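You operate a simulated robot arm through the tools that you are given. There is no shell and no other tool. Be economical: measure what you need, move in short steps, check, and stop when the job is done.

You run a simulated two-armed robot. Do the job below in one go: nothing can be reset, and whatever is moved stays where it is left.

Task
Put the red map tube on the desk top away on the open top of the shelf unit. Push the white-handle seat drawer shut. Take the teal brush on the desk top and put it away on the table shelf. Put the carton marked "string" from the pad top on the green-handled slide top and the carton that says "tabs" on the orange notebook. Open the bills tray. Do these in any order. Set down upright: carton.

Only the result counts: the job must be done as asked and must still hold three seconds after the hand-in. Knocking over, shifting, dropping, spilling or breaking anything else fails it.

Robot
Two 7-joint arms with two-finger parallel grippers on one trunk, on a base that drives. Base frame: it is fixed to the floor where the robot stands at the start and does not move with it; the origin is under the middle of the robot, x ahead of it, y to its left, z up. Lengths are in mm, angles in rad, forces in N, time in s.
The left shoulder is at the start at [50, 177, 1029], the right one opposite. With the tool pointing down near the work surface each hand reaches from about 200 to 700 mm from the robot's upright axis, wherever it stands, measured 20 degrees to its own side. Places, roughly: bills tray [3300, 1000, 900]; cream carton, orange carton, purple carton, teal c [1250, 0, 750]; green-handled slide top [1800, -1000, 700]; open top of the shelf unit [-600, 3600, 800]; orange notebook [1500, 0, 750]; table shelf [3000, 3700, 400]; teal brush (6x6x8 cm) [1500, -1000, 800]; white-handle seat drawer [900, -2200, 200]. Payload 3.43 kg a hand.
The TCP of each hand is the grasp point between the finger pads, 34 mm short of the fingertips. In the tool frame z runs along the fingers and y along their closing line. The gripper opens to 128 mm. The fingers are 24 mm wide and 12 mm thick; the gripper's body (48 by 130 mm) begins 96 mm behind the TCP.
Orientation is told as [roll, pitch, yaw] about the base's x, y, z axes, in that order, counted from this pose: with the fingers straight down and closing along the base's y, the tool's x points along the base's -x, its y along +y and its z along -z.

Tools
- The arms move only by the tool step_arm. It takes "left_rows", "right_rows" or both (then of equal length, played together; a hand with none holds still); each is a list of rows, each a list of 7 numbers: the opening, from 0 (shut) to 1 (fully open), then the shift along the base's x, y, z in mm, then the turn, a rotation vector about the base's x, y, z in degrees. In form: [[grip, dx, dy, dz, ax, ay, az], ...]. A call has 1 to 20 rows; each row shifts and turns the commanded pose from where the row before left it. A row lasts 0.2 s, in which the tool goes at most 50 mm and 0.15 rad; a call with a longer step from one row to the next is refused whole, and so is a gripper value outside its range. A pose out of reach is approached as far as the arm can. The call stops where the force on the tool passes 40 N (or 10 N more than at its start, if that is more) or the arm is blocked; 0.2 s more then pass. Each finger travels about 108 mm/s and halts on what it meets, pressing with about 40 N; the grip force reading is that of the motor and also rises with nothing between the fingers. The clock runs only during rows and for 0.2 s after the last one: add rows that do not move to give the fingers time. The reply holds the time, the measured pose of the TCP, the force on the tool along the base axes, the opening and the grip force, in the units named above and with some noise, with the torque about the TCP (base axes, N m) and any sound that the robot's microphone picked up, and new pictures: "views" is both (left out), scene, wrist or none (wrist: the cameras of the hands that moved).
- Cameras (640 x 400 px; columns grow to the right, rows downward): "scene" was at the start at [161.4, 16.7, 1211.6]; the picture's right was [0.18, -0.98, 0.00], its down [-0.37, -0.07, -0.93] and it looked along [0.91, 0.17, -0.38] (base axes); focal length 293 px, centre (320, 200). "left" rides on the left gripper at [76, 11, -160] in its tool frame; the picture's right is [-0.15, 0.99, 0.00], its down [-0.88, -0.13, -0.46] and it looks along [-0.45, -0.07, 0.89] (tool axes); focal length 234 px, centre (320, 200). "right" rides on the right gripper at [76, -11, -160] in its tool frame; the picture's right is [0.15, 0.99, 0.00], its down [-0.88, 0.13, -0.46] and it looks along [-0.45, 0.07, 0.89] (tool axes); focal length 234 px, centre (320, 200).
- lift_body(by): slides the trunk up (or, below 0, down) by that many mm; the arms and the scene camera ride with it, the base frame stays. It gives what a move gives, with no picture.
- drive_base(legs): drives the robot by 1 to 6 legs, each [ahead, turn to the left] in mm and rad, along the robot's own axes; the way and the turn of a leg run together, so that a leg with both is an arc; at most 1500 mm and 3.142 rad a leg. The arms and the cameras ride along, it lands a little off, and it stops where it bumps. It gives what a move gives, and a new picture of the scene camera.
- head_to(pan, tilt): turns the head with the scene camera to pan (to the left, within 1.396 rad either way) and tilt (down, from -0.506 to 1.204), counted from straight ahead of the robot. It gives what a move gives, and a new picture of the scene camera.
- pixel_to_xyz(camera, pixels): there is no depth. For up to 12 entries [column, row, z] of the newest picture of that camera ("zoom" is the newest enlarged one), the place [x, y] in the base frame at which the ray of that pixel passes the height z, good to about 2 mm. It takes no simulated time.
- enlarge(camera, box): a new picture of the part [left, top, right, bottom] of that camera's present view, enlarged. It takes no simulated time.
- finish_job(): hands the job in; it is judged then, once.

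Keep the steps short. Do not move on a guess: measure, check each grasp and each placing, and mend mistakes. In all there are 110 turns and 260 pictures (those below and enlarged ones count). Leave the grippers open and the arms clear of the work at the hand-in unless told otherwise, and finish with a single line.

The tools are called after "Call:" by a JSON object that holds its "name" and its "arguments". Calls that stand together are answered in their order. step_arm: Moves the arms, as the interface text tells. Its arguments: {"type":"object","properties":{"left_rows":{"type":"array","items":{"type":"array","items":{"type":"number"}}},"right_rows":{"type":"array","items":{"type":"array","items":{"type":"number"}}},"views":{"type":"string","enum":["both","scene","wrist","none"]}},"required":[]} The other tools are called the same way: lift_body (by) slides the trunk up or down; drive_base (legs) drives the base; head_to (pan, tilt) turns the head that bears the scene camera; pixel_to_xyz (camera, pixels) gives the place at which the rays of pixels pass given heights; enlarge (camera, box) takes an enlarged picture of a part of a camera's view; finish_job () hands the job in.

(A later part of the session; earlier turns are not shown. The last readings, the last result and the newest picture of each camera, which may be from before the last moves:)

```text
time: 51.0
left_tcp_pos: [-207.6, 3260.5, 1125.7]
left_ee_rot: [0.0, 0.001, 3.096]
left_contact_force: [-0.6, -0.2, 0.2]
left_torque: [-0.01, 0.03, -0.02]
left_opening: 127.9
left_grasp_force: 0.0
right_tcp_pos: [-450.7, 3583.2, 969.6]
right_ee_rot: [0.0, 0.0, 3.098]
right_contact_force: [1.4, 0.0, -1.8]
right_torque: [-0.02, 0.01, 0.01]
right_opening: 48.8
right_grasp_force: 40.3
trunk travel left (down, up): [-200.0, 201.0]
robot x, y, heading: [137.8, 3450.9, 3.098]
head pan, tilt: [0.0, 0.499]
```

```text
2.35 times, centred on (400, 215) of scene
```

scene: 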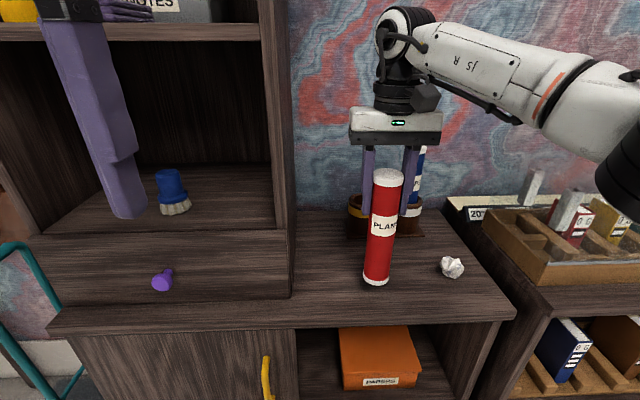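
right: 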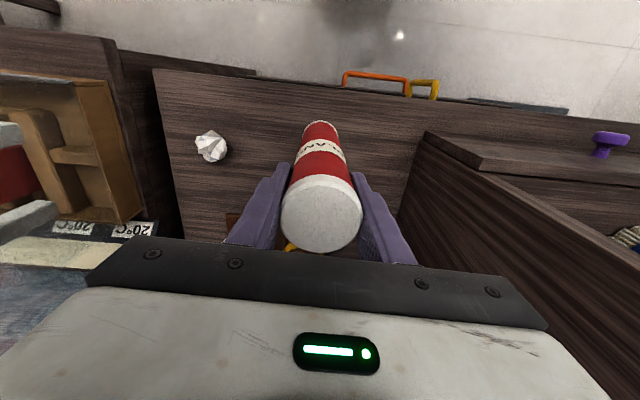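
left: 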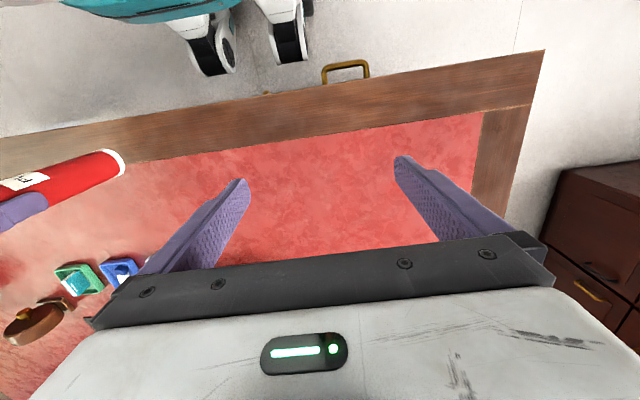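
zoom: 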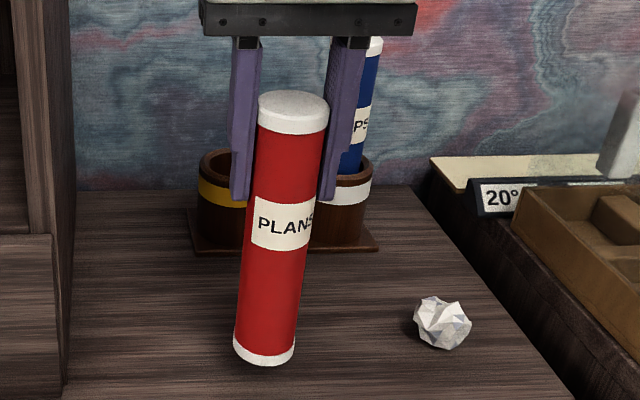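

Still hovering (shadow gap). Continue.

Call:
{"name": "step_arm", "arguments": {"right_rows": [[0.2, 0, 0, -3, 0, 0, 0], [0.2, 0, 0, -3, 0, 0, 0], [0.2, 0, 0, -3, 0, 0, 0], [0.2, 0, 0, -3, 0, 0, 0], [0.2, 0, 0, -3, 0, 0, 0], [0.2, 0, 0, -3, 0, 0, 0], [0.2, 0, 0, -3, 0, 0, 0]], "views": "scene"}}

Call:
{"name": "enlarge", "arguments": {"camera": "scene", "box": [320, 130, 480, 300]}}

```text
time: 52.6
left_tcp_pos: [-207.9, 3261.0, 1125.4]
left_ee_rot: [0.001, 0.0, 3.098]
left_contact_force: [-1.1, -0.4, -0.4]
left_torque: [0.05, -0.01, 0.05]
left_opening: 128.2
left_grasp_force: 0.0
right_tcp_pos: [-450.8, 3582.9, 949.2]
right_ee_rot: [0.0, 0.0, 3.098]
right_contact_force: [-0.3, 0.3, -1.2]
right_torque: [0.04, 0.03, -0.02]
right_opening: 49.1
right_grasp_force: 40.2
trunk travel left (down, up): [-200.0, 201.0]
robot x, y, heading: [138.2, 3446.3, 3.1]
head pan, tilt: [0.0, 0.499]
```

scene: 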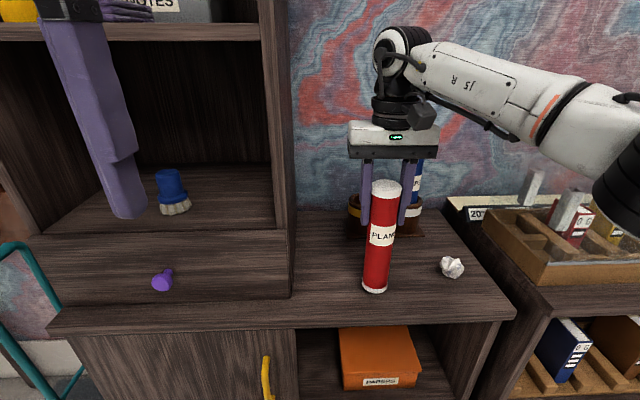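

```text
2.35 times, centred on (400, 215) of scene
```

zoom: 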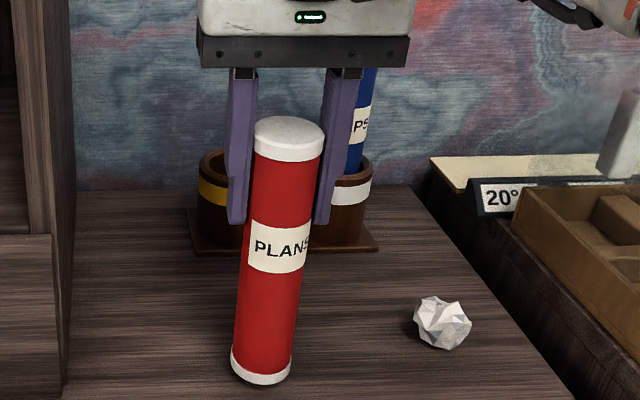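

Call:
{"name": "step_arm", "arguments": {"right_rows": [[0.2, 0, 0, -3, 0, 0, 0], [0.2, 0, 0, -3, 0, 0, 0], [0.2, 0, 0, -3, 0, 0, 0], [0.2, 0, 0, -3, 0, 0, 0], [0.2, 0, 0, -3, 0, 0, 0], [0.2, 0, 0, -3, 0, 0, 0], [0.2, 0, 0, -3, 0, 0, 0]], "views": "scene"}}

Call:
{"name": "enlarge", "arguments": {"camera": "scene", "box": [320, 130, 480, 300]}}

```text
time: 54.2
left_tcp_pos: [-205.4, 3260.1, 1127.1]
left_ee_rot: [-0.002, -0.004, 3.098]
left_contact_force: [-1.0, 0.3, -0.1]
left_torque: [0.03, -0.01, 0.0]
left_opening: 128.3
left_grasp_force: 0.0
right_tcp_pos: [-449.5, 3582.4, 936.3]
right_ee_rot: [0.003, -0.007, 3.097]
right_contact_force: [-0.3, 3.0, 34.7]
right_torque: [0.54, -0.89, 0.01]
right_opening: 48.9
right_grasp_force: 40.0
trunk travel left (down, up): [-200.0, 201.0]
robot x, y, heading: [140.7, 3451.6, 3.096]
head pan, tilt: [0.0, 0.499]
```

scene: 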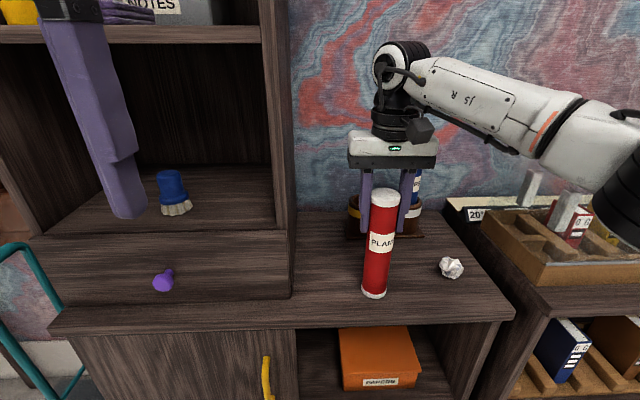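

```text
2.35 times, centred on (400, 215) of scene
```

zoom: 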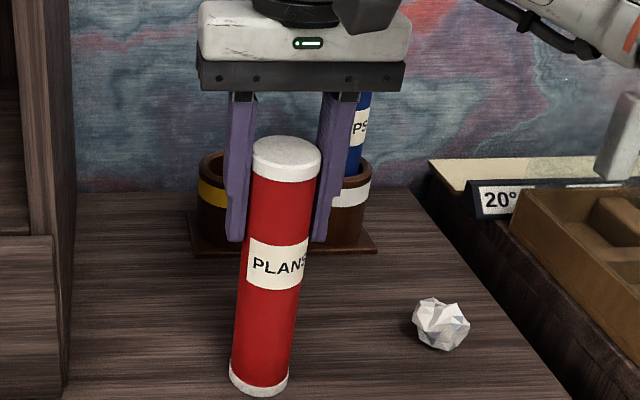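

Contact (35 N) at TCP 936: surface ≈ 759. Relieve, open, and rise.

Call:
{"name": "step_arm", "arguments": {"right_rows": [[0.2, 0, 0, 2, 0, 0, 0], [0.45, 0, 0, 0, 0, 0, 0], [0.8, 0, 0, 0, 0, 0, 0], [1, 0, 0, 0, 0, 0, 0], [1, 0, 0, 0, 0, 0, 0], [1, 0, 0, 40, 0, 0, 0], [1, 0, 0, 45, 0, 0, 0], [1, 0, 0, 45, 0, 0, 0], [1, 30, 0, 30, 0, 0, 0], [1, 45, 0, 0, 0, 0, 0], [1, 45, 0, 0, 0, 0, 0], [1, 45, 0, 0, 0, 0, 0]], "views": "scene"}}

```text
time: 56.8
left_tcp_pos: [-207.1, 3261.3, 1124.3]
left_ee_rot: [0.001, -0.001, 3.099]
left_contact_force: [0.2, -0.6, 0.5]
left_torque: [0.02, -0.02, 0.01]
left_opening: 127.9
left_grasp_force: 0.0
right_tcp_pos: [-276.6, 3584.2, 1087.4]
right_ee_rot: [0.001, -0.001, 3.094]
right_contact_force: [0.8, -0.2, -0.4]
right_torque: [0.02, -0.02, -0.02]
right_opening: 128.0
right_grasp_force: 0.0
right hand out of reach, approached as far as the arm can: row 8
trunk travel left (down, up): [-200.0, 201.0]
robot x, y, heading: [140.0, 3450.2, 3.097]
head pan, tilt: [0.0, 0.499]
```

scene: 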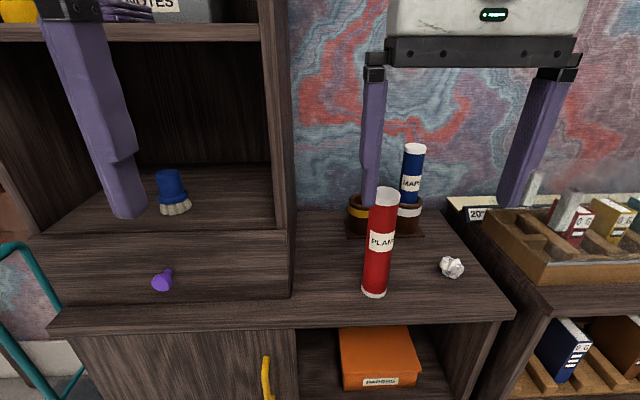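

The tube stands on the open top. Next I go to the passage between desk and sideboard, toward the bills tray.

Call:
{"name": "step_arm", "arguments": {"right_rows": [[1, 40, 15, 0, 0, 0, 0], [1, 30, 15, 0, 0, 0, 0]], "views": "none"}}

Call:
{"name": "drive_base", "arguments": {"legs": [[-150, 0], [0, 1.61], [1200, 0], [1100, 0]]}}

Call:
{"name": "head_to", "arguments": {"pan": 1.3, "tilt": 0.35}}

```text
time: 57.4
left_tcp_pos: [-208.2, 3259.8, 1125.6]
left_ee_rot: [0.0, 0.001, 3.097]
left_contact_force: [-0.2, -0.2, -0.7]
left_torque: [0.02, 0.01, 0.0]
left_opening: 128.1
left_grasp_force: 0.0
right_tcp_pos: [-206.3, 3615.1, 1086.6]
right_ee_rot: [-0.001, 0.0, 3.095]
right_contact_force: [-0.4, -0.2, -0.3]
right_torque: [-0.02, -0.02, 0.02]
right_opening: 128.1
right_grasp_force: 0.0
trunk travel left (down, up): [-200.0, 201.0]
robot x, y, heading: [137.3, 3444.7, 3.099]
head pan, tilt: [0.0, 0.499]
```

```text
time: 73.6
left_tcp_pos: [440.4, 801.4, 1125.6]
left_ee_rot: [0.001, 0.0, -1.581]
left_contact_force: [1.2, 0.7, 0.3]
left_torque: [0.01, 0.02, -0.02]
left_opening: 128.2
left_grasp_force: 0.0
right_tcp_pos: [84.4, 791.2, 1087.8]
right_ee_rot: [0.0, 0.0, -1.583]
right_contact_force: [-0.6, -0.5, 0.5]
right_torque: [0.01, 0.01, 0.0]
right_opening: 127.9
right_grasp_force: 0.0
trunk travel left (down, up): [-200.0, 201.0]
robot x, y, heading: [241.1, 1145.2, -1.585]
head pan, tilt: [0.0, 0.499]
```

scene: 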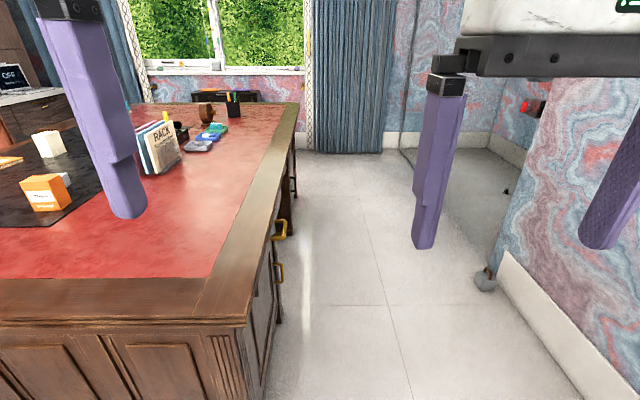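

```text
time: 75.0
left_tcp_pos: [439.3, 800.7, 1126.0]
left_ee_rot: [0.001, 0.0, -1.58]
left_contact_force: [0.6, 1.3, -0.7]
left_torque: [0.02, -0.02, -0.02]
left_opening: 128.0
left_grasp_force: 0.0
right_tcp_pos: [85.7, 791.3, 1087.9]
right_ee_rot: [-0.001, 0.001, -1.582]
right_contact_force: [-0.5, -0.6, 0.1]
right_torque: [0.02, -0.01, 0.02]
right_opening: 128.2
right_grasp_force: 0.1
trunk travel left (down, up): [-200.0, 201.0]
robot x, y, heading: [237.6, 1144.3, -1.588]
head pan, tilt: [1.3, 0.351]
```

scene: 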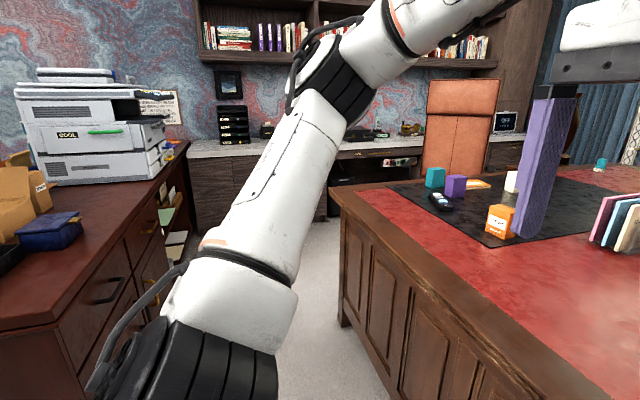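

The orange carton shows a label on this side. Zoom to read it, and the counter's black trays.

Call:
{"name": "enlarge", "arguments": {"camera": "scene", "box": [410, 150, 540, 250]}}

Call:
{"name": "enlarge", "arguments": {"camera": "scene", "box": [180, 80, 280, 160]}}

Call:
{"name": "pixel_to_xyz", "arguments": {"camera": "scene", "pixels": [[333, 192, 780], [345, 325, 0], [0, 320, 800], [185, 155, 800], [190, 240, 0], [334, 215, 0], [220, 145, 800], [480, 180, 780]]}}

```text
4.00 times, centred on (475, 200) of scene
```

zoom: 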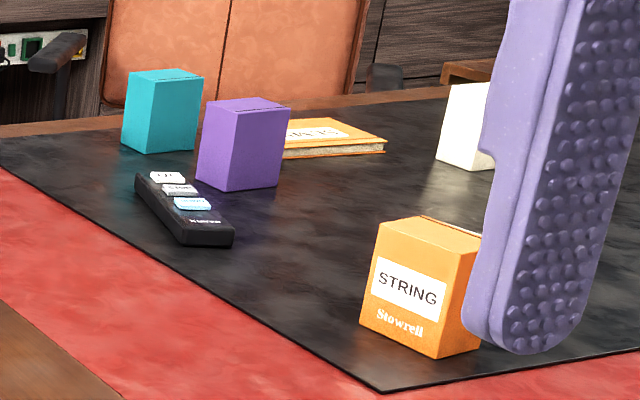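

```text
5.00 times, centred on (230, 120) of scene
```

zoom: 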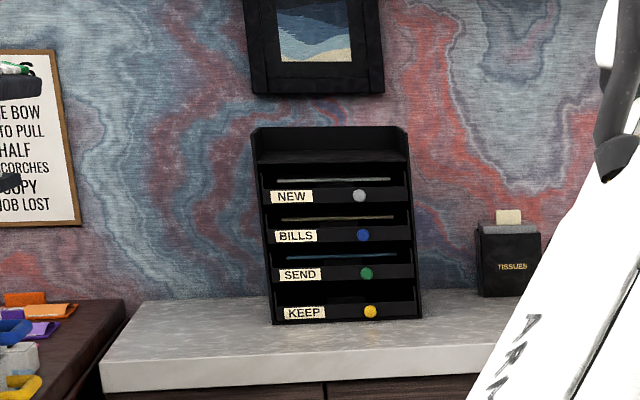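

```text
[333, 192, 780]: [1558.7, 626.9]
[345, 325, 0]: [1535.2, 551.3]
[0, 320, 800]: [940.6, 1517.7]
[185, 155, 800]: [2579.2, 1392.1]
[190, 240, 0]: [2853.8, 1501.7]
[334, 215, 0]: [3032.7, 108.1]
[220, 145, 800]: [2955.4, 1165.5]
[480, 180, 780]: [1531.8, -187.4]
```

Orange = STRING; the BILLS tray is the second from top with the blue knob. Move to the passage's middle, turn to +x and drive in.

Call:
{"name": "drive_base", "arguments": {"legs": [[160, 0], [0, 1.588], [1400, 0]]}}

Call:
{"name": "head_to", "arguments": {"pan": 0.0, "tilt": 0.35}}

Call:
{"name": "head_to", "arguments": {"pan": -0.9, "tilt": 0.4}}

```text
time: 86.9
left_tcp_pos: [1963.9, 1219.5, 1125.2]
left_ee_rot: [-0.001, 0.0, 0.033]
left_contact_force: [0.6, 0.3, 0.4]
left_torque: [0.03, -0.03, 0.0]
left_opening: 128.0
left_grasp_force: 0.1
right_tcp_pos: [1988.8, 866.9, 1089.1]
right_ee_rot: [0.0, 0.0, 0.031]
right_contact_force: [-0.1, 0.6, 0.6]
right_torque: [0.0, -0.01, -0.03]
right_opening: 128.4
right_grasp_force: 0.1
trunk travel left (down, up): [-200.0, 201.0]
robot x, y, heading: [1631.6, 1009.8, 0.03]
head pan, tilt: [1.3, 0.351]
```

scene: 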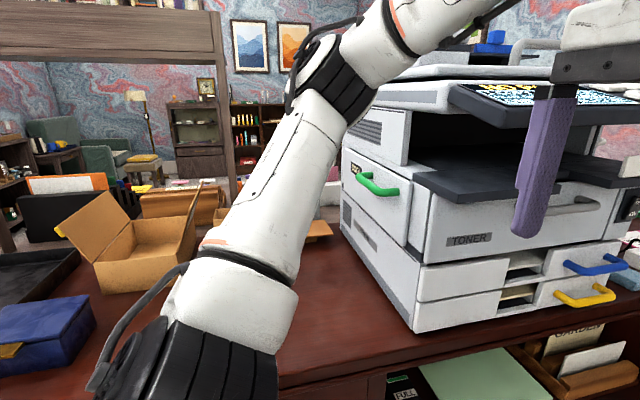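

```text
time: 88.3
left_tcp_pos: [1962.7, 1221.1, 1125.7]
left_ee_rot: [0.0, -0.001, 0.032]
left_contact_force: [-0.4, 0.4, 0.1]
left_torque: [-0.01, 0.0, 0.0]
left_opening: 127.8
left_grasp_force: 0.2
right_tcp_pos: [1990.6, 866.4, 1088.5]
right_ee_rot: [0.0, -0.001, 0.032]
right_contact_force: [0.3, -0.3, 0.0]
right_torque: [0.03, -0.02, 0.0]
right_opening: 128.2
right_grasp_force: 0.0
trunk travel left (down, up): [-200.0, 201.0]
robot x, y, heading: [1630.9, 1003.7, 0.028]
head pan, tilt: [0.0, 0.351]
```

scene: 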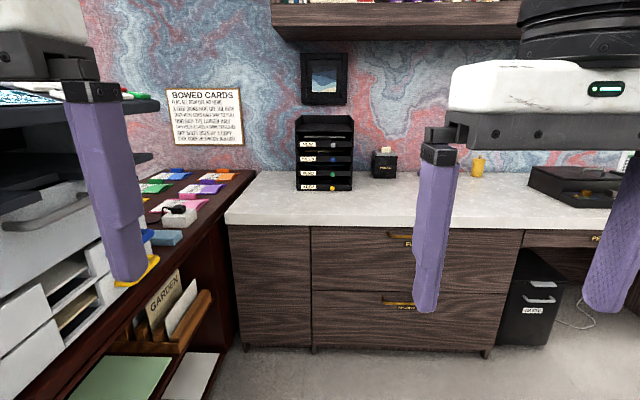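

```text
time: 89.5
left_tcp_pos: [1962.7, 1220.3, 1124.7]
left_ee_rot: [0.0, -0.001, 0.032]
left_contact_force: [-0.3, -0.1, 0.6]
left_torque: [0.0, 0.01, -0.02]
left_opening: 127.9
left_grasp_force: 0.1
right_tcp_pos: [1989.6, 866.5, 1087.3]
right_ee_rot: [-0.001, 0.001, 0.032]
right_contact_force: [0.6, -0.1, 0.1]
right_torque: [-0.03, 0.02, 0.02]
right_opening: 128.1
right_grasp_force: 0.1
trunk travel left (down, up): [-200.0, 201.0]
robot x, y, heading: [1630.1, 1003.3, 0.032]
head pan, tilt: [-0.901, 0.4]
```

scene: 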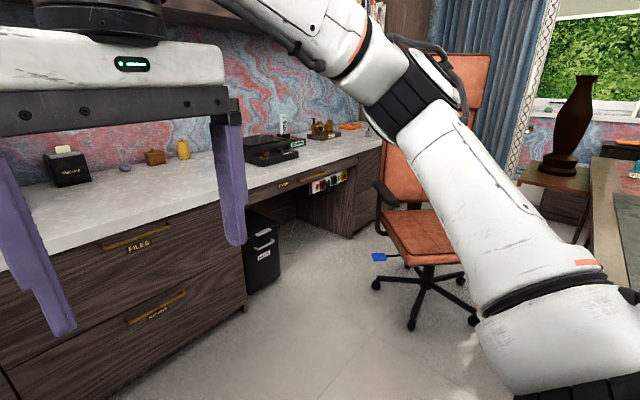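

I move the left hand inward away from the printer, then drive up to the tray rack.

Call:
{"name": "step_arm", "arguments": {"left_rows": [[1, 0, -45, 0, 0, 0, 0], [1, 0, -45, 0, 0, 0, 0]], "views": "none"}}

Call:
{"name": "drive_base", "arguments": {"legs": [[0, -0.08], [700, 0], [0, 0.05]]}}

Call:
{"name": "head_to", "arguments": {"pan": 0.15, "tilt": 0.35}}

Call:
{"name": "enlarge", "arguments": {"camera": "scene", "box": [220, 80, 420, 240]}}

```text
time: 90.1
left_tcp_pos: [1963.1, 1128.2, 1128.4]
left_ee_rot: [0.001, 0.0, 0.034]
left_contact_force: [-0.3, 0.5, -0.2]
left_torque: [0.03, 0.02, 0.01]
left_opening: 128.1
left_grasp_force: 0.0
right_tcp_pos: [1989.7, 865.4, 1087.2]
right_ee_rot: [0.001, 0.002, 0.033]
right_contact_force: [0.0, -0.2, -0.9]
right_torque: [0.03, -0.03, -0.01]
right_opening: 127.7
right_grasp_force: 0.0
trunk travel left (down, up): [-200.0, 201.0]
robot x, y, heading: [1629.2, 1007.7, 0.032]
head pan, tilt: [-0.901, 0.4]
```

```text
time: 94.9
left_tcp_pos: [2668.3, 1086.9, 1129.0]
left_ee_rot: [0.0, 0.0, 0.004]
left_contact_force: [-0.8, -0.6, 0.3]
left_torque: [0.0, 0.01, -0.01]
left_opening: 128.1
left_grasp_force: 0.1
right_tcp_pos: [2687.8, 823.1, 1087.2]
right_ee_rot: [-0.002, 0.0, 0.002]
right_contact_force: [-0.4, -0.9, 0.2]
right_torque: [-0.02, 0.04, -0.01]
right_opening: 128.1
right_grasp_force: 0.0
trunk travel left (down, up): [-200.0, 201.0]
robot x, y, heading: [2335.4, 973.5, 0.004]
head pan, tilt: [-0.901, 0.4]
```

scene: 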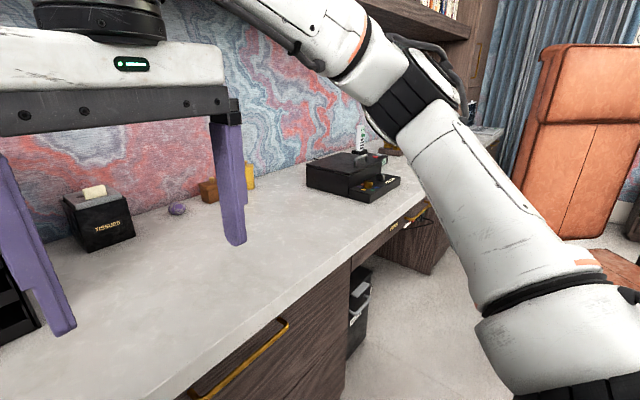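

```text
time: 96.2
left_tcp_pos: [2669.4, 1086.0, 1128.1]
left_ee_rot: [0.0, 0.0, 0.006]
left_contact_force: [-0.6, 0.2, -0.1]
left_torque: [-0.02, 0.01, 0.01]
left_opening: 127.9
left_grasp_force: 0.0
right_tcp_pos: [2688.4, 822.3, 1087.8]
right_ee_rot: [0.001, 0.0, 0.004]
right_contact_force: [-1.4, -0.3, 1.1]
right_torque: [-0.02, 0.0, -0.01]
right_opening: 127.8
right_grasp_force: 0.1
trunk travel left (down, up): [-200.0, 201.0]
robot x, y, heading: [2333.4, 972.1, 0.009]
head pan, tilt: [0.15, 0.351]
```

scene: 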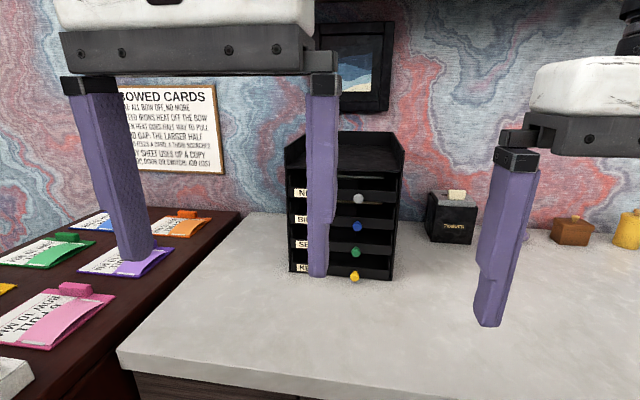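

```text
2.50 times, centred on (320, 160) of scene
```

zoom: 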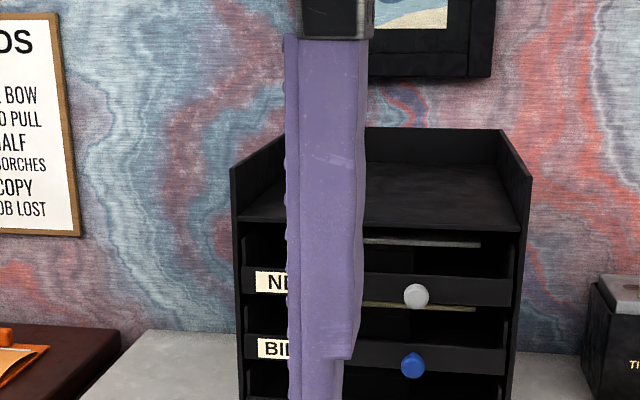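

Triangulating two views puts the blue knob near (3084, 998, 933). I check the counter edge and where the left elbow is relative to the sideboard/printer.

Call:
{"name": "pixel_to_xyz", "arguments": {"camera": "scene", "pixels": [[117, 350, 780], [300, 398, 780], [357, 227, 933], [358, 199, 998], [355, 277, 802], [330, 282, 780], [245, 212, 780]]}}

Call:
{"name": "head_to", "arguments": {"pan": 1.39, "tilt": 0.45}}

```text
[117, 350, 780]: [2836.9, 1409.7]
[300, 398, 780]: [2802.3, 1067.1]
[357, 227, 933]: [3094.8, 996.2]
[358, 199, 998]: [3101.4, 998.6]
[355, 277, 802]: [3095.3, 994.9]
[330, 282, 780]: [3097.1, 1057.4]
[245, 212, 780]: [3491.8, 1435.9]
```

```text
time: 97.6
left_tcp_pos: [2669.6, 1084.7, 1128.7]
left_ee_rot: [0.0, 0.001, 0.005]
left_contact_force: [-0.5, 0.1, -0.1]
left_torque: [-0.01, 0.0, 0.02]
left_opening: 128.2
left_grasp_force: 0.1
right_tcp_pos: [2687.1, 822.5, 1086.7]
right_ee_rot: [0.001, 0.001, 0.004]
right_contact_force: [-0.6, 0.2, -0.2]
right_torque: [0.0, -0.02, -0.02]
right_opening: 128.0
right_grasp_force: 0.1
trunk travel left (down, up): [-200.0, 201.0]
robot x, y, heading: [2330.4, 975.0, 0.001]
head pan, tilt: [1.389, 0.45]
```

scene: 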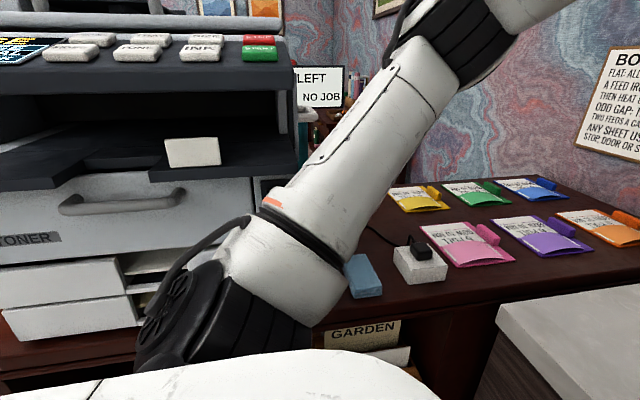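

Knob x≈3092, z≈933, counter edge x≈2805. I use the right hand (open floor on its side). First lift the left hand away, then turn the right hand to point forward.

Call:
{"name": "step_arm", "arguments": {"left_rows": [[1, -20, 0, 45, 0, 0, 0], [1, -20, 20, 45, 0, 0, 0], [1, 0, 0, 0, 0, 0, 0], [1, 0, 0, 0, 0, 0, 0], [1, 0, 0, 0, 0, 0, 0], [1, 0, 0, 0, 0, 0, 0], [1, 0, 0, 0, 0, 0, 0], [1, 0, 0, 0, 0, 0, 0], [1, 0, 0, 0, 0, 0, 0], [1, 0, 0, 0, 0, 0, 0], [1, 0, 0, 0, 0, 0, 0], [1, 0, 0, 0, 0, 0, 0]], "right_rows": [[1, 0, 0, 0, 0, -8, 0], [1, 0, 0, 0, 0, -8, 0], [1, 0, 0, -10, 0, -8, 0], [1, 0, 0, -10, 0, -8, 0], [0.6, 0, 0, -10, 0, -8, 0], [0.6, 0, 0, -10, 0, -8, 0], [0.6, 0, 0, -10, 0, -8, 0], [0.6, 0, 0, -10, 0, -8, 0], [0.4, 0, 0, -10, 0, -8, 0], [0.4, 0, 0, -10, 0, -8, 0], [0.4, 0, 0, -10, 0, -8, 0], [0.4, 0, 0, 0, 0, -2, 0]], "views": "wrist"}}

Call:
{"name": "head_to", "arguments": {"pan": 0.1, "tilt": 0.4}}

```text
refused: row 2 steps farther than a row can; nothing moved
```

```text
time: 99.1
left_tcp_pos: [2669.4, 1086.2, 1129.0]
left_ee_rot: [0.0, 0.0, 0.005]
left_contact_force: [0.3, -0.2, -0.2]
left_torque: [-0.01, -0.01, 0.0]
left_opening: 127.9
left_grasp_force: 0.1
right_tcp_pos: [2688.3, 822.6, 1087.3]
right_ee_rot: [0.0, 0.001, 0.004]
right_contact_force: [-0.5, 0.4, -0.9]
right_torque: [0.01, -0.02, 0.0]
right_opening: 128.0
right_grasp_force: 0.0
trunk travel left (down, up): [-200.0, 201.0]
robot x, y, heading: [2333.9, 974.2, 0.002]
head pan, tilt: [0.099, 0.4]
```

scene: 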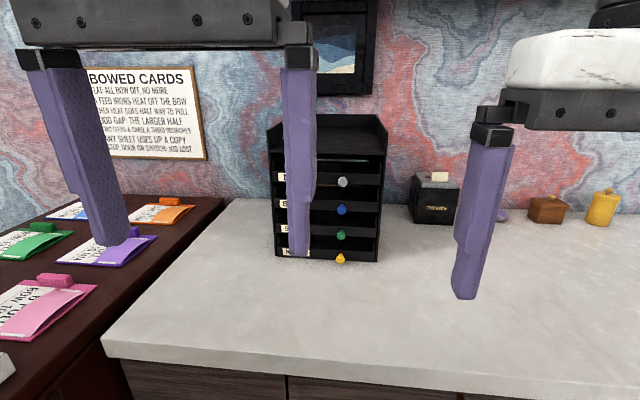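

Call:
{"name": "step_arm", "arguments": {"left_rows": [[1, -10, 0, 40, 0, 0, 0], [1, -10, 15, 40, 0, 0, 0], [1, 0, 0, 0, 0, 0, 0], [1, 0, 0, 0, 0, 0, 0], [1, 0, 0, 0, 0, 0, 0], [1, 0, 0, 0, 0, 0, 0], [1, 0, 0, 0, 0, 0, 0], [1, 0, 0, 0, 0, 0, 0], [1, 0, 0, 0, 0, 0, 0], [1, 0, 0, 0, 0, 0, 0], [1, 0, 0, 0, 0, 0, 0], [1, 0, 0, 0, 0, 0, 0]], "right_rows": [[1, 0, 0, 0, 0, -8, 0], [1, 0, 0, 0, 0, -8, 0], [1, 0, 0, -10, 0, -8, 0], [1, 0, 0, -10, 0, -8, 0], [0.6, 0, 0, -10, 0, -8, 0], [0.6, 0, 0, -10, 0, -8, 0], [0.6, 0, 0, -10, 0, -8, 0], [0.6, 0, 0, -10, 0, -8, 0], [0.4, 0, 0, -10, 0, -8, 0], [0.4, 0, 0, -10, 0, -8, 0], [0.4, 0, 0, -10, 0, -8, 0], [0.4, 0, 0, 0, 0, -2, 0]], "views": "both"}}

```text
time: 101.7
left_tcp_pos: [2649.3, 1099.3, 1208.8]
left_ee_rot: [-0.001, 0.001, 0.004]
left_contact_force: [1.0, -0.4, 0.6]
left_torque: [-0.02, 0.01, 0.01]
left_opening: 128.1
left_grasp_force: 0.0
right_tcp_pos: [2763.5, 903.8, 1069.2]
right_ee_rot: [-2.285, -1.567, 2.281]
right_contact_force: [0.4, 0.1, -0.8]
right_torque: [-0.02, 0.01, 0.02]
right_opening: 51.2
right_grasp_force: 0.1
right hand out of reach, approached as far as the arm can: row 7, 8, 9, 10, 11
trunk travel left (down, up): [-200.0, 201.0]
robot x, y, heading: [2333.7, 974.2, 0.004]
head pan, tilt: [0.099, 0.4]
```

scene: 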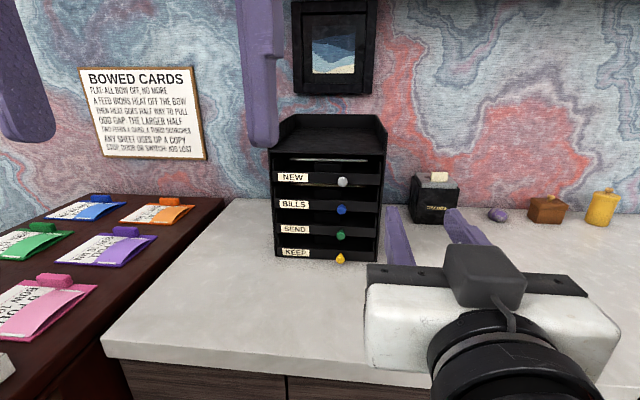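
right: 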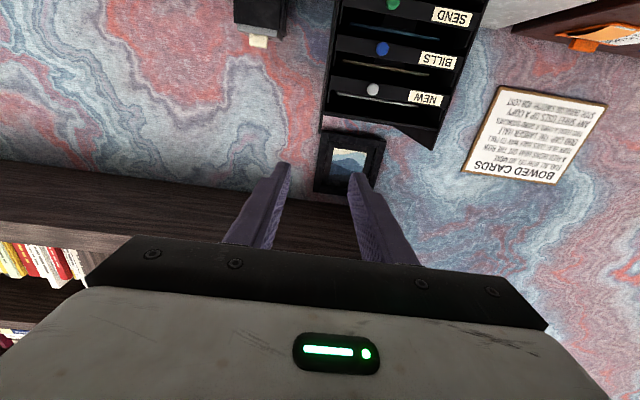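
left: 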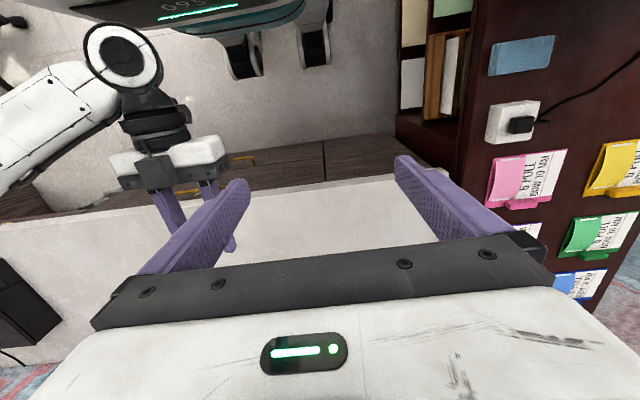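

The right hand points forward. Drive 120 ahead, then lower and shift to the knob's line, leaving a gap.

Call:
{"name": "drive_base", "arguments": {"legs": [[110, 0]]}}

Call:
{"name": "step_arm", "arguments": {"right_rows": [[0.4, 10, 25, -35, 0, 0, 0], [0.4, 10, 25, -35, 0, 0, 0], [0.4, 20, 22, -35, 0, 0, 0], [0.4, 20, 20, -31, 0, 0, 0], [0.4, 0, 0, 0, 0, 0, 0]], "views": "both"}}

```text
time: 102.8
left_tcp_pos: [2761.2, 1100.7, 1209.1]
left_ee_rot: [0.0, 0.0, 0.004]
left_contact_force: [1.2, -0.7, 0.0]
left_torque: [-0.01, 0.01, 0.02]
left_opening: 127.8
left_grasp_force: 0.1
right_tcp_pos: [2873.3, 904.7, 1068.1]
right_ee_rot: [-1.317, -1.566, 1.316]
right_contact_force: [-0.2, -0.7, 0.0]
right_torque: [-0.01, -0.03, -0.02]
right_opening: 51.5
right_grasp_force: 0.1
trunk travel left (down, up): [-200.0, 201.0]
robot x, y, heading: [2440.9, 974.7, 0.007]
head pan, tilt: [0.099, 0.4]
```

scene: 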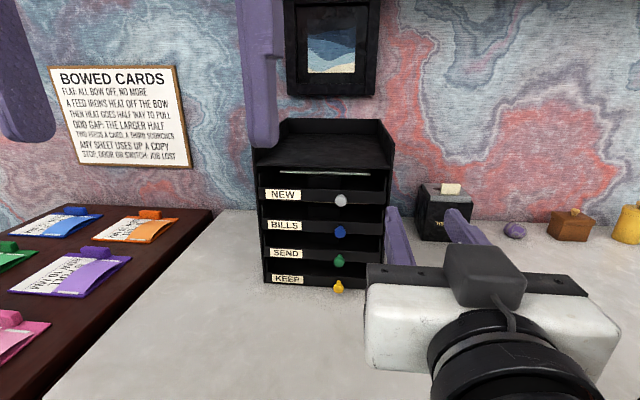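

```text
time: 104.0
left_tcp_pos: [2760.8, 1100.5, 1208.5]
left_ee_rot: [0.0, 0.001, 0.005]
left_contact_force: [-0.3, 0.1, -0.1]
left_torque: [0.01, -0.01, -0.02]
left_opening: 128.1
left_grasp_force: 0.1
right_tcp_pos: [2934.3, 996.7, 933.7]
right_ee_rot: [-1.625, -1.567, 1.622]
right_contact_force: [-1.3, 0.1, 0.1]
right_torque: [-0.01, -0.02, 0.0]
right_opening: 51.2
right_grasp_force: 0.0
trunk travel left (down, up): [-200.0, 201.0]
robot x, y, heading: [2445.3, 974.5, -0.001]
head pan, tilt: [0.099, 0.4]
```

scene: 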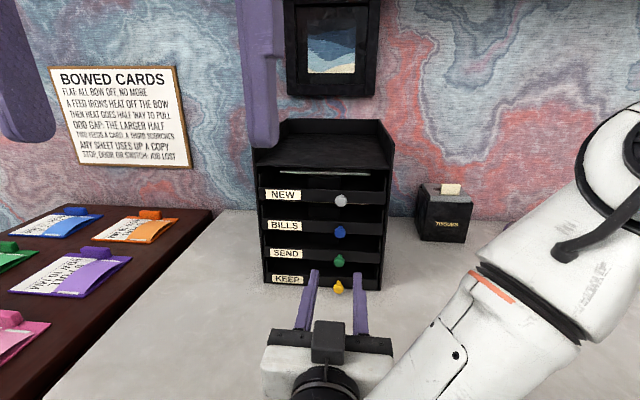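
right: 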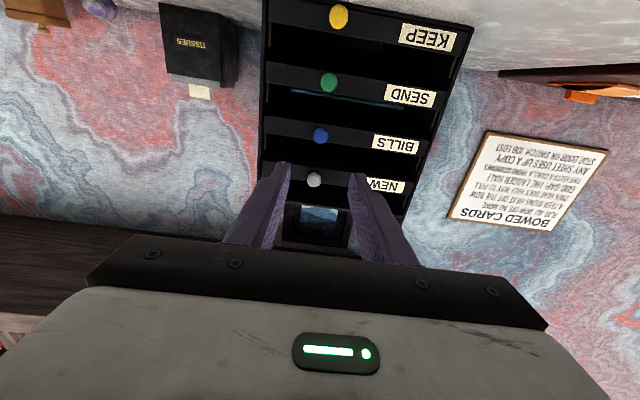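

Cross-check the blue knob's height with both cameras.

Call:
{"name": "pixel_to_xyz", "arguments": {"camera": "right", "pixels": [[320, 135, 920], [320, 135, 926], [320, 135, 932], [314, 180, 990], [329, 82, 865]]}}

Call:
{"name": "pixel_to_xyz", "arguments": {"camera": "scene", "pixels": [[340, 232, 920], [340, 232, 926], [340, 232, 932], [341, 200, 990], [339, 260, 865]]}}

Call:
{"name": "enlarge", "arguments": {"camera": "right", "box": [240, 60, 400, 220]}}

```text
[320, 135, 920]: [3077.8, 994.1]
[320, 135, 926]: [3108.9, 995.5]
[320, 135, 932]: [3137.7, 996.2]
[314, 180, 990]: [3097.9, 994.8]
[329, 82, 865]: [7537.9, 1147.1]
```

```text
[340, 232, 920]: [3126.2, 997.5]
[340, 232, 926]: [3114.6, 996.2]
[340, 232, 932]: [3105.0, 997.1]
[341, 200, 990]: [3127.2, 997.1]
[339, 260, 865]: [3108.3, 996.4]
```

```text
2.50 times, centred on (320, 140) of right
```

zoom: 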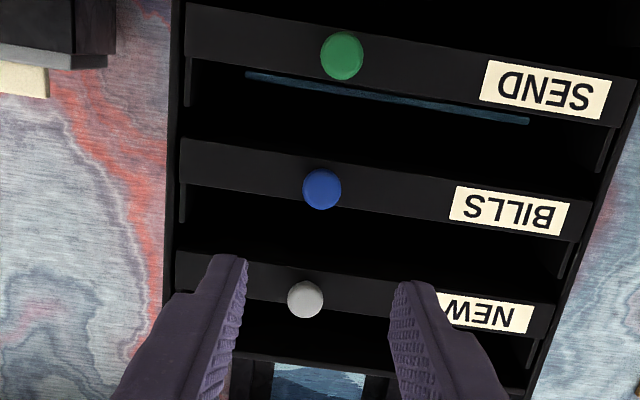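

Knob at ≈(3112, 996, 927). Approach to TCP x≈3065 and look.

Call:
{"name": "step_arm", "arguments": {"right_rows": [[0.4, 45, 0, -7, 0, 0, 0], [0.4, 45, 0, 0, 0, 0, 0], [0.4, 40, 0, 0, 0, 0, 0], [0.4, 0, 0, 0, 0, 0, 0]], "views": "both"}}

Call:
{"name": "enlarge", "arguments": {"camera": "right", "box": [220, 60, 420, 230]}}

Call:
{"name": "enlarge", "arguments": {"camera": "scene", "box": [240, 130, 420, 330]}}

```text
time: 105.0
left_tcp_pos: [2760.5, 1100.4, 1209.1]
left_ee_rot: [0.001, 0.0, 0.005]
left_contact_force: [-0.7, 0.1, 0.3]
left_torque: [0.01, 0.0, -0.01]
left_opening: 128.1
left_grasp_force: 0.1
right_tcp_pos: [3065.7, 995.2, 925.8]
right_ee_rot: [-1.548, -1.567, 1.548]
right_contact_force: [1.0, 0.1, -0.4]
right_torque: [0.01, 0.01, 0.01]
right_opening: 51.3
right_grasp_force: 0.1
trunk travel left (down, up): [-200.0, 201.0]
robot x, y, heading: [2443.1, 975.9, 0.002]
head pan, tilt: [0.099, 0.4]
```

scene: 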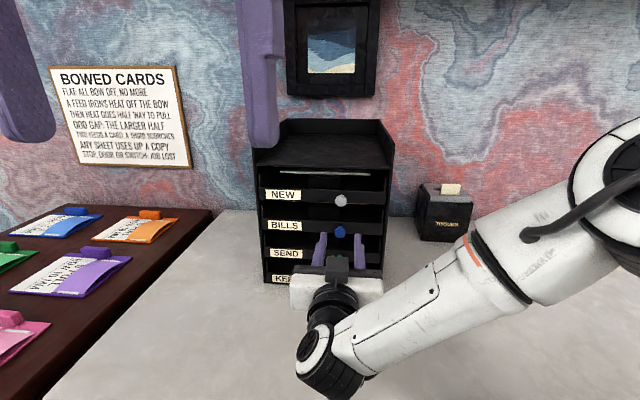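
right: 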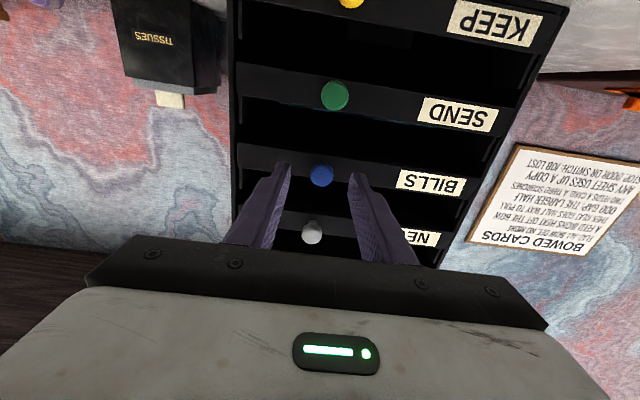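

```text
2.35 times, centred on (320, 145) of right
```

zoom: 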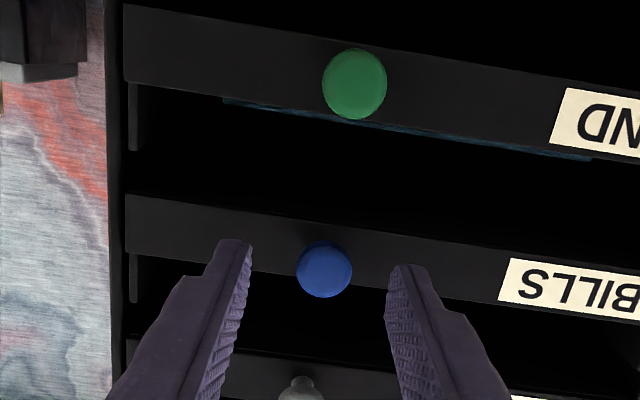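

```text
2.00 times, centred on (330, 230) of scene
```

zoom: 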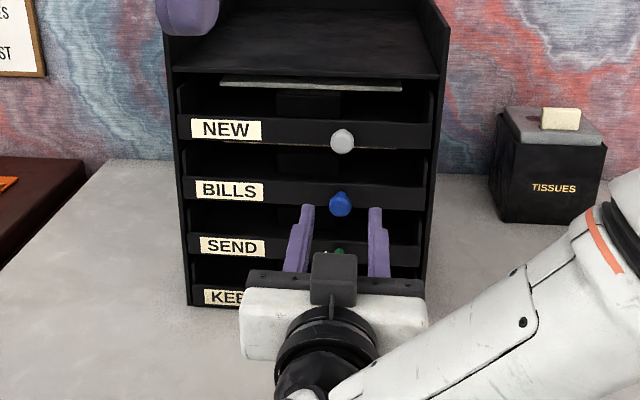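

Aligned (knob y≈997, z≈928). Advance in small steps.

Call:
{"name": "step_arm", "arguments": {"right_rows": [[0.4, 10, 1, 1, 0, 0, 0], [0.4, 8, 0, 0, 0, 0, 0], [0.4, 7, 0, 0, 0, 0, 0], [0.4, 0, 0, 0, 0, 0, 0]], "views": "wrist"}}

Call:
{"name": "enlarge", "arguments": {"camera": "right", "box": [220, 60, 420, 230]}}

Call:
{"name": "enlarge", "arguments": {"camera": "scene", "box": [240, 130, 420, 330]}}

```text
time: 106.0
left_tcp_pos: [2760.0, 1099.0, 1208.0]
left_ee_rot: [0.0, 0.0, 0.005]
left_contact_force: [-0.5, -1.0, 1.3]
left_torque: [0.02, 0.0, -0.02]
left_opening: 127.9
left_grasp_force: 0.1
right_tcp_pos: [3088.1, 997.4, 927.1]
right_ee_rot: [-1.538, -1.568, 1.537]
right_contact_force: [-0.2, 0.3, 1.0]
right_torque: [0.01, 0.06, -0.01]
right_opening: 51.2
right_grasp_force: 0.1
trunk travel left (down, up): [-200.0, 201.0]
robot x, y, heading: [2443.1, 975.5, 0.004]
head pan, tilt: [0.099, 0.4]
```

right: 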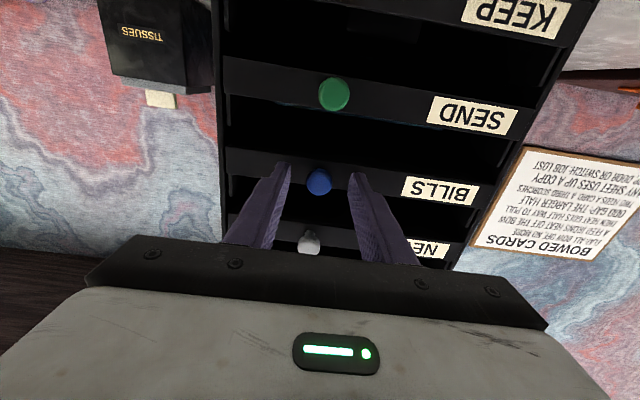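

```text
2.35 times, centred on (320, 145) of right
```

zoom: 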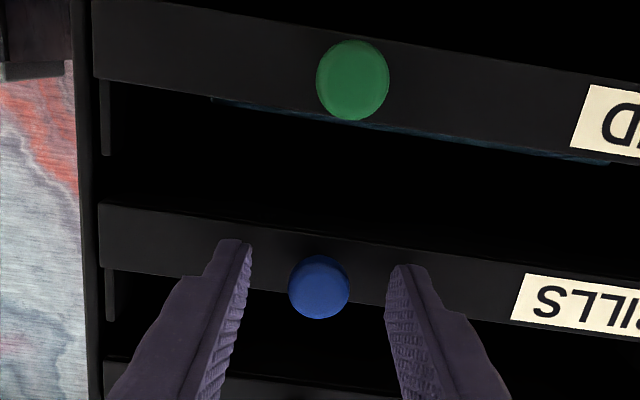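

```text
2.00 times, centred on (330, 230) of scene
```

zoom: 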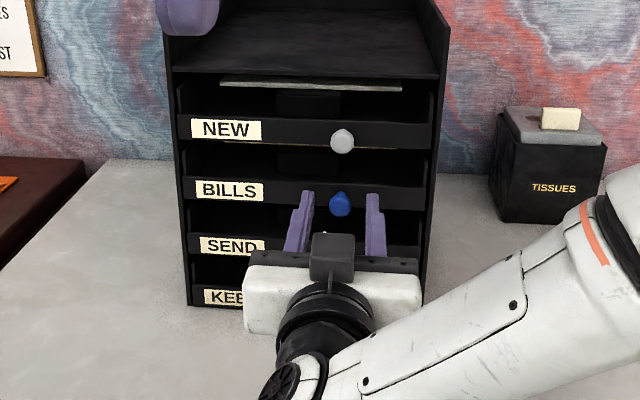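

A little deeper, then close on the knob.

Call:
{"name": "step_arm", "arguments": {"right_rows": [[0.4, 5, 0, 0, 0, 0, 0], [0.4, 4, 0, 0, 0, 0, 0], [0.05, 0, 0, 0, 0, 0, 0], [0.05, 0, 0, 0, 0, 0, 0], [0.05, 0, 0, 0, 0, 0, 0]], "views": "wrist"}}

```text
time: 107.2
left_tcp_pos: [2758.8, 1099.8, 1208.5]
left_ee_rot: [0.001, 0.0, 0.006]
left_contact_force: [-1.1, 0.0, 0.2]
left_torque: [-0.02, 0.01, 0.0]
left_opening: 128.1
left_grasp_force: 0.1
right_tcp_pos: [3096.7, 996.8, 927.8]
right_ee_rot: [-1.369, -1.567, 1.368]
right_contact_force: [-5.1, -5.3, -0.7]
right_torque: [-0.04, 0.0, -0.06]
right_opening: 21.3
right_grasp_force: 44.7
trunk travel left (down, up): [-200.0, 201.0]
robot x, y, heading: [2444.9, 972.8, 0.007]
head pan, tilt: [0.099, 0.4]
```

right: 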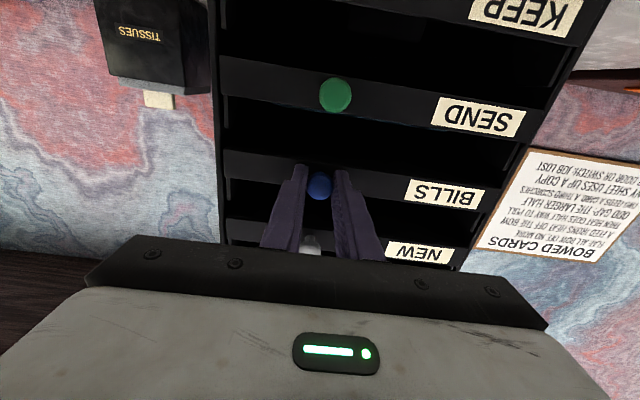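

Gripped at 21 mm. Pull back along -x gently.

Call:
{"name": "step_arm", "arguments": {"right_rows": [[0.05, -15, 0, 0, 0, 0, 0], [0.05, -20, 0, 0, 0, 0, 0], [0.05, -20, 0, 0, 0, 0, 0], [0.05, -20, 0, 0, 0, 0, 0], [0.05, -20, 0, 0, 0, 0, 0]], "views": "both"}}

```text
time: 108.5
left_tcp_pos: [2759.3, 1099.1, 1209.1]
left_ee_rot: [0.0, 0.0, 0.005]
left_contact_force: [-0.6, 0.9, -0.2]
left_torque: [-0.01, 0.01, 0.01]
left_opening: 127.7
left_grasp_force: 0.1
right_tcp_pos: [3001.3, 997.1, 928.0]
right_ee_rot: [-2.099, -1.567, 2.093]
right_contact_force: [-0.5, -12.6, 1.4]
right_torque: [-0.05, -0.53, -0.12]
right_opening: 20.6
right_grasp_force: 45.0
trunk travel left (down, up): [-200.0, 201.0]
robot x, y, heading: [2440.9, 976.1, -0.0]
head pan, tilt: [0.099, 0.4]
```

scene: 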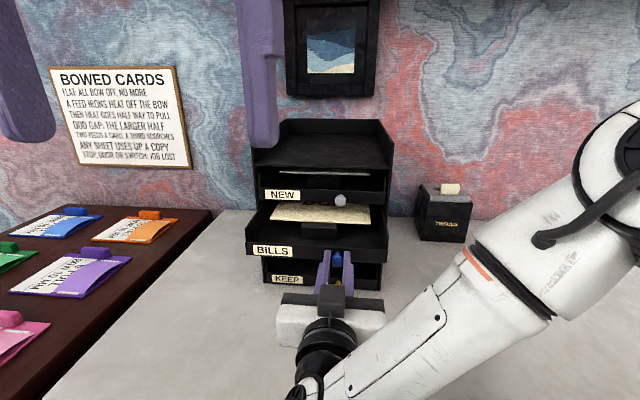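
right: 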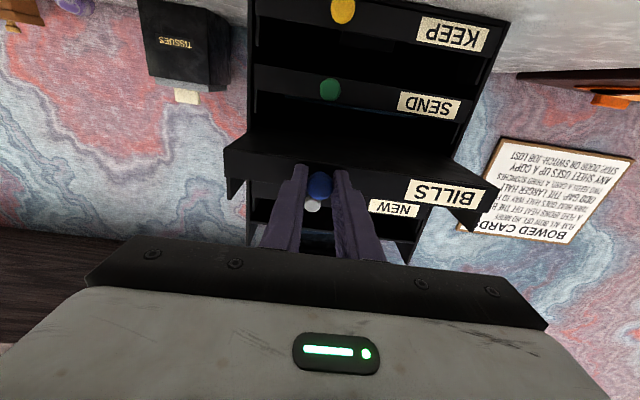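

Tray is out ~95 mm. Pull further, watching for the stop.

Call:
{"name": "step_arm", "arguments": {"right_rows": [[0.05, -15, 0, 0, 0, 0, 0], [0.05, -15, 0, 0, 0, 0, 0], [0.05, -15, 0, 0, 0, 0, 0], [0.05, -15, 0, 0, 0, 0, 0], [0.05, 0, 0, 0, 0, 0, 0]], "views": "scene"}}

```text
time: 109.7
left_tcp_pos: [2759.3, 1099.2, 1209.3]
left_ee_rot: [-0.001, -0.001, 0.005]
left_contact_force: [0.2, 0.9, -0.1]
left_torque: [-0.01, -0.02, 0.01]
left_opening: 127.9
left_grasp_force: 0.0
right_tcp_pos: [2940.5, 996.5, 928.2]
right_ee_rot: [-1.542, -1.57, 1.54]
right_contact_force: [-0.3, -9.9, 2.7]
right_torque: [0.01, -0.05, -0.13]
right_opening: 20.9
right_grasp_force: 44.7
trunk travel left (down, up): [-200.0, 201.0]
robot x, y, heading: [2439.3, 976.3, 0.004]
head pan, tilt: [0.099, 0.4]
```

scene: 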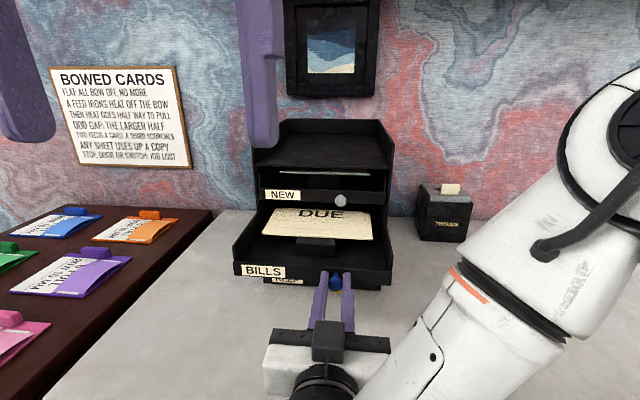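

Call:
{"name": "step_arm", "arguments": {"right_rows": [[0.05, -10, 0, 0, 0, 0, 0], [0.05, -10, 0, 0, 0, 0, 0], [0.05, -10, 0, 0, 0, 0, 0], [0.05, -10, 0, 0, 0, 0, 0], [0.05, 0, 0, 0, 0, 0, 0]], "views": "scene"}}

```text
time: 110.8
left_tcp_pos: [2757.8, 1102.9, 1208.1]
left_ee_rot: [-0.004, -0.002, 0.005]
left_contact_force: [-0.7, -0.6, 0.9]
left_torque: [0.02, 0.04, 0.0]
left_opening: 128.1
left_grasp_force: 0.0
right_tcp_pos: [2905.2, 997.2, 927.2]
right_ee_rot: [1.178, -1.56, -1.181]
right_contact_force: [-0.3, 26.7, 13.1]
right_torque: [0.09, -1.09, 0.33]
right_opening: 21.1
right_grasp_force: 45.3
trunk travel left (down, up): [-200.0, 201.0]
robot x, y, heading: [2439.8, 972.9, 0.0]
head pan, tilt: [0.099, 0.4]
```

scene: 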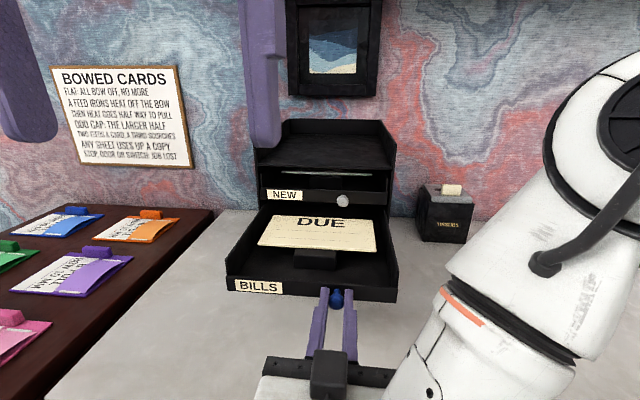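

It hit its stop at ≈190 mm out. Open the fingers and back off straight.

Call:
{"name": "step_arm", "arguments": {"right_rows": [[0.05, 4, 0, 0, 0, 0, 0], [0.4, 0, 0, 0, 0, 0, 0], [0.4, 0, 0, 0, 0, 0, 0], [0.4, 0, 0, 0, 0, 0, 0], [0.4, -30, 0, 0, 0, 0, 0], [0.4, -40, 0, 0, 0, 0, 0], [0.4, -20, 0, 0, 0, 0, 0]], "views": "scene"}}

```text
time: 112.4
left_tcp_pos: [2759.2, 1103.1, 1208.4]
left_ee_rot: [-0.001, -0.002, 0.008]
left_contact_force: [-0.2, 0.3, 0.5]
left_torque: [-0.02, 0.01, -0.01]
left_opening: 127.8
left_grasp_force: 0.0
right_tcp_pos: [2854.9, 975.8, 919.5]
right_ee_rot: [0.63, -1.456, -0.701]
right_contact_force: [-0.1, 28.9, 5.8]
right_torque: [-0.05, 0.28, 0.85]
right_opening: 67.7
right_grasp_force: 14.6
right hand out of reach, approached as far as the arm can: row 6, 7
trunk travel left (down, up): [-200.0, 201.0]
robot x, y, heading: [2443.0, 969.4, 0.008]
head pan, tilt: [0.099, 0.4]
stopped in row 7 (right hand): the force on the tool passed its limit (the readings are from after the stop); the commanded pose is now the measured one
```

scene: 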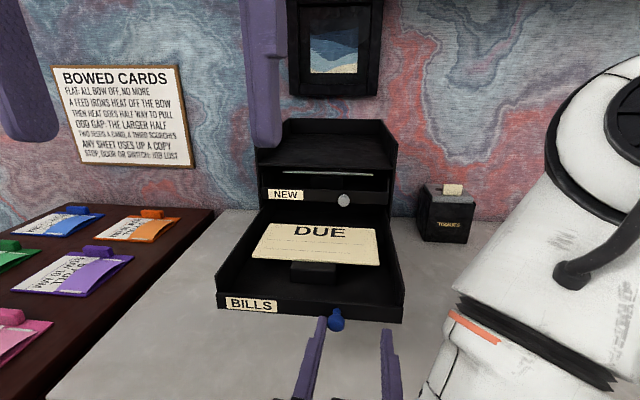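

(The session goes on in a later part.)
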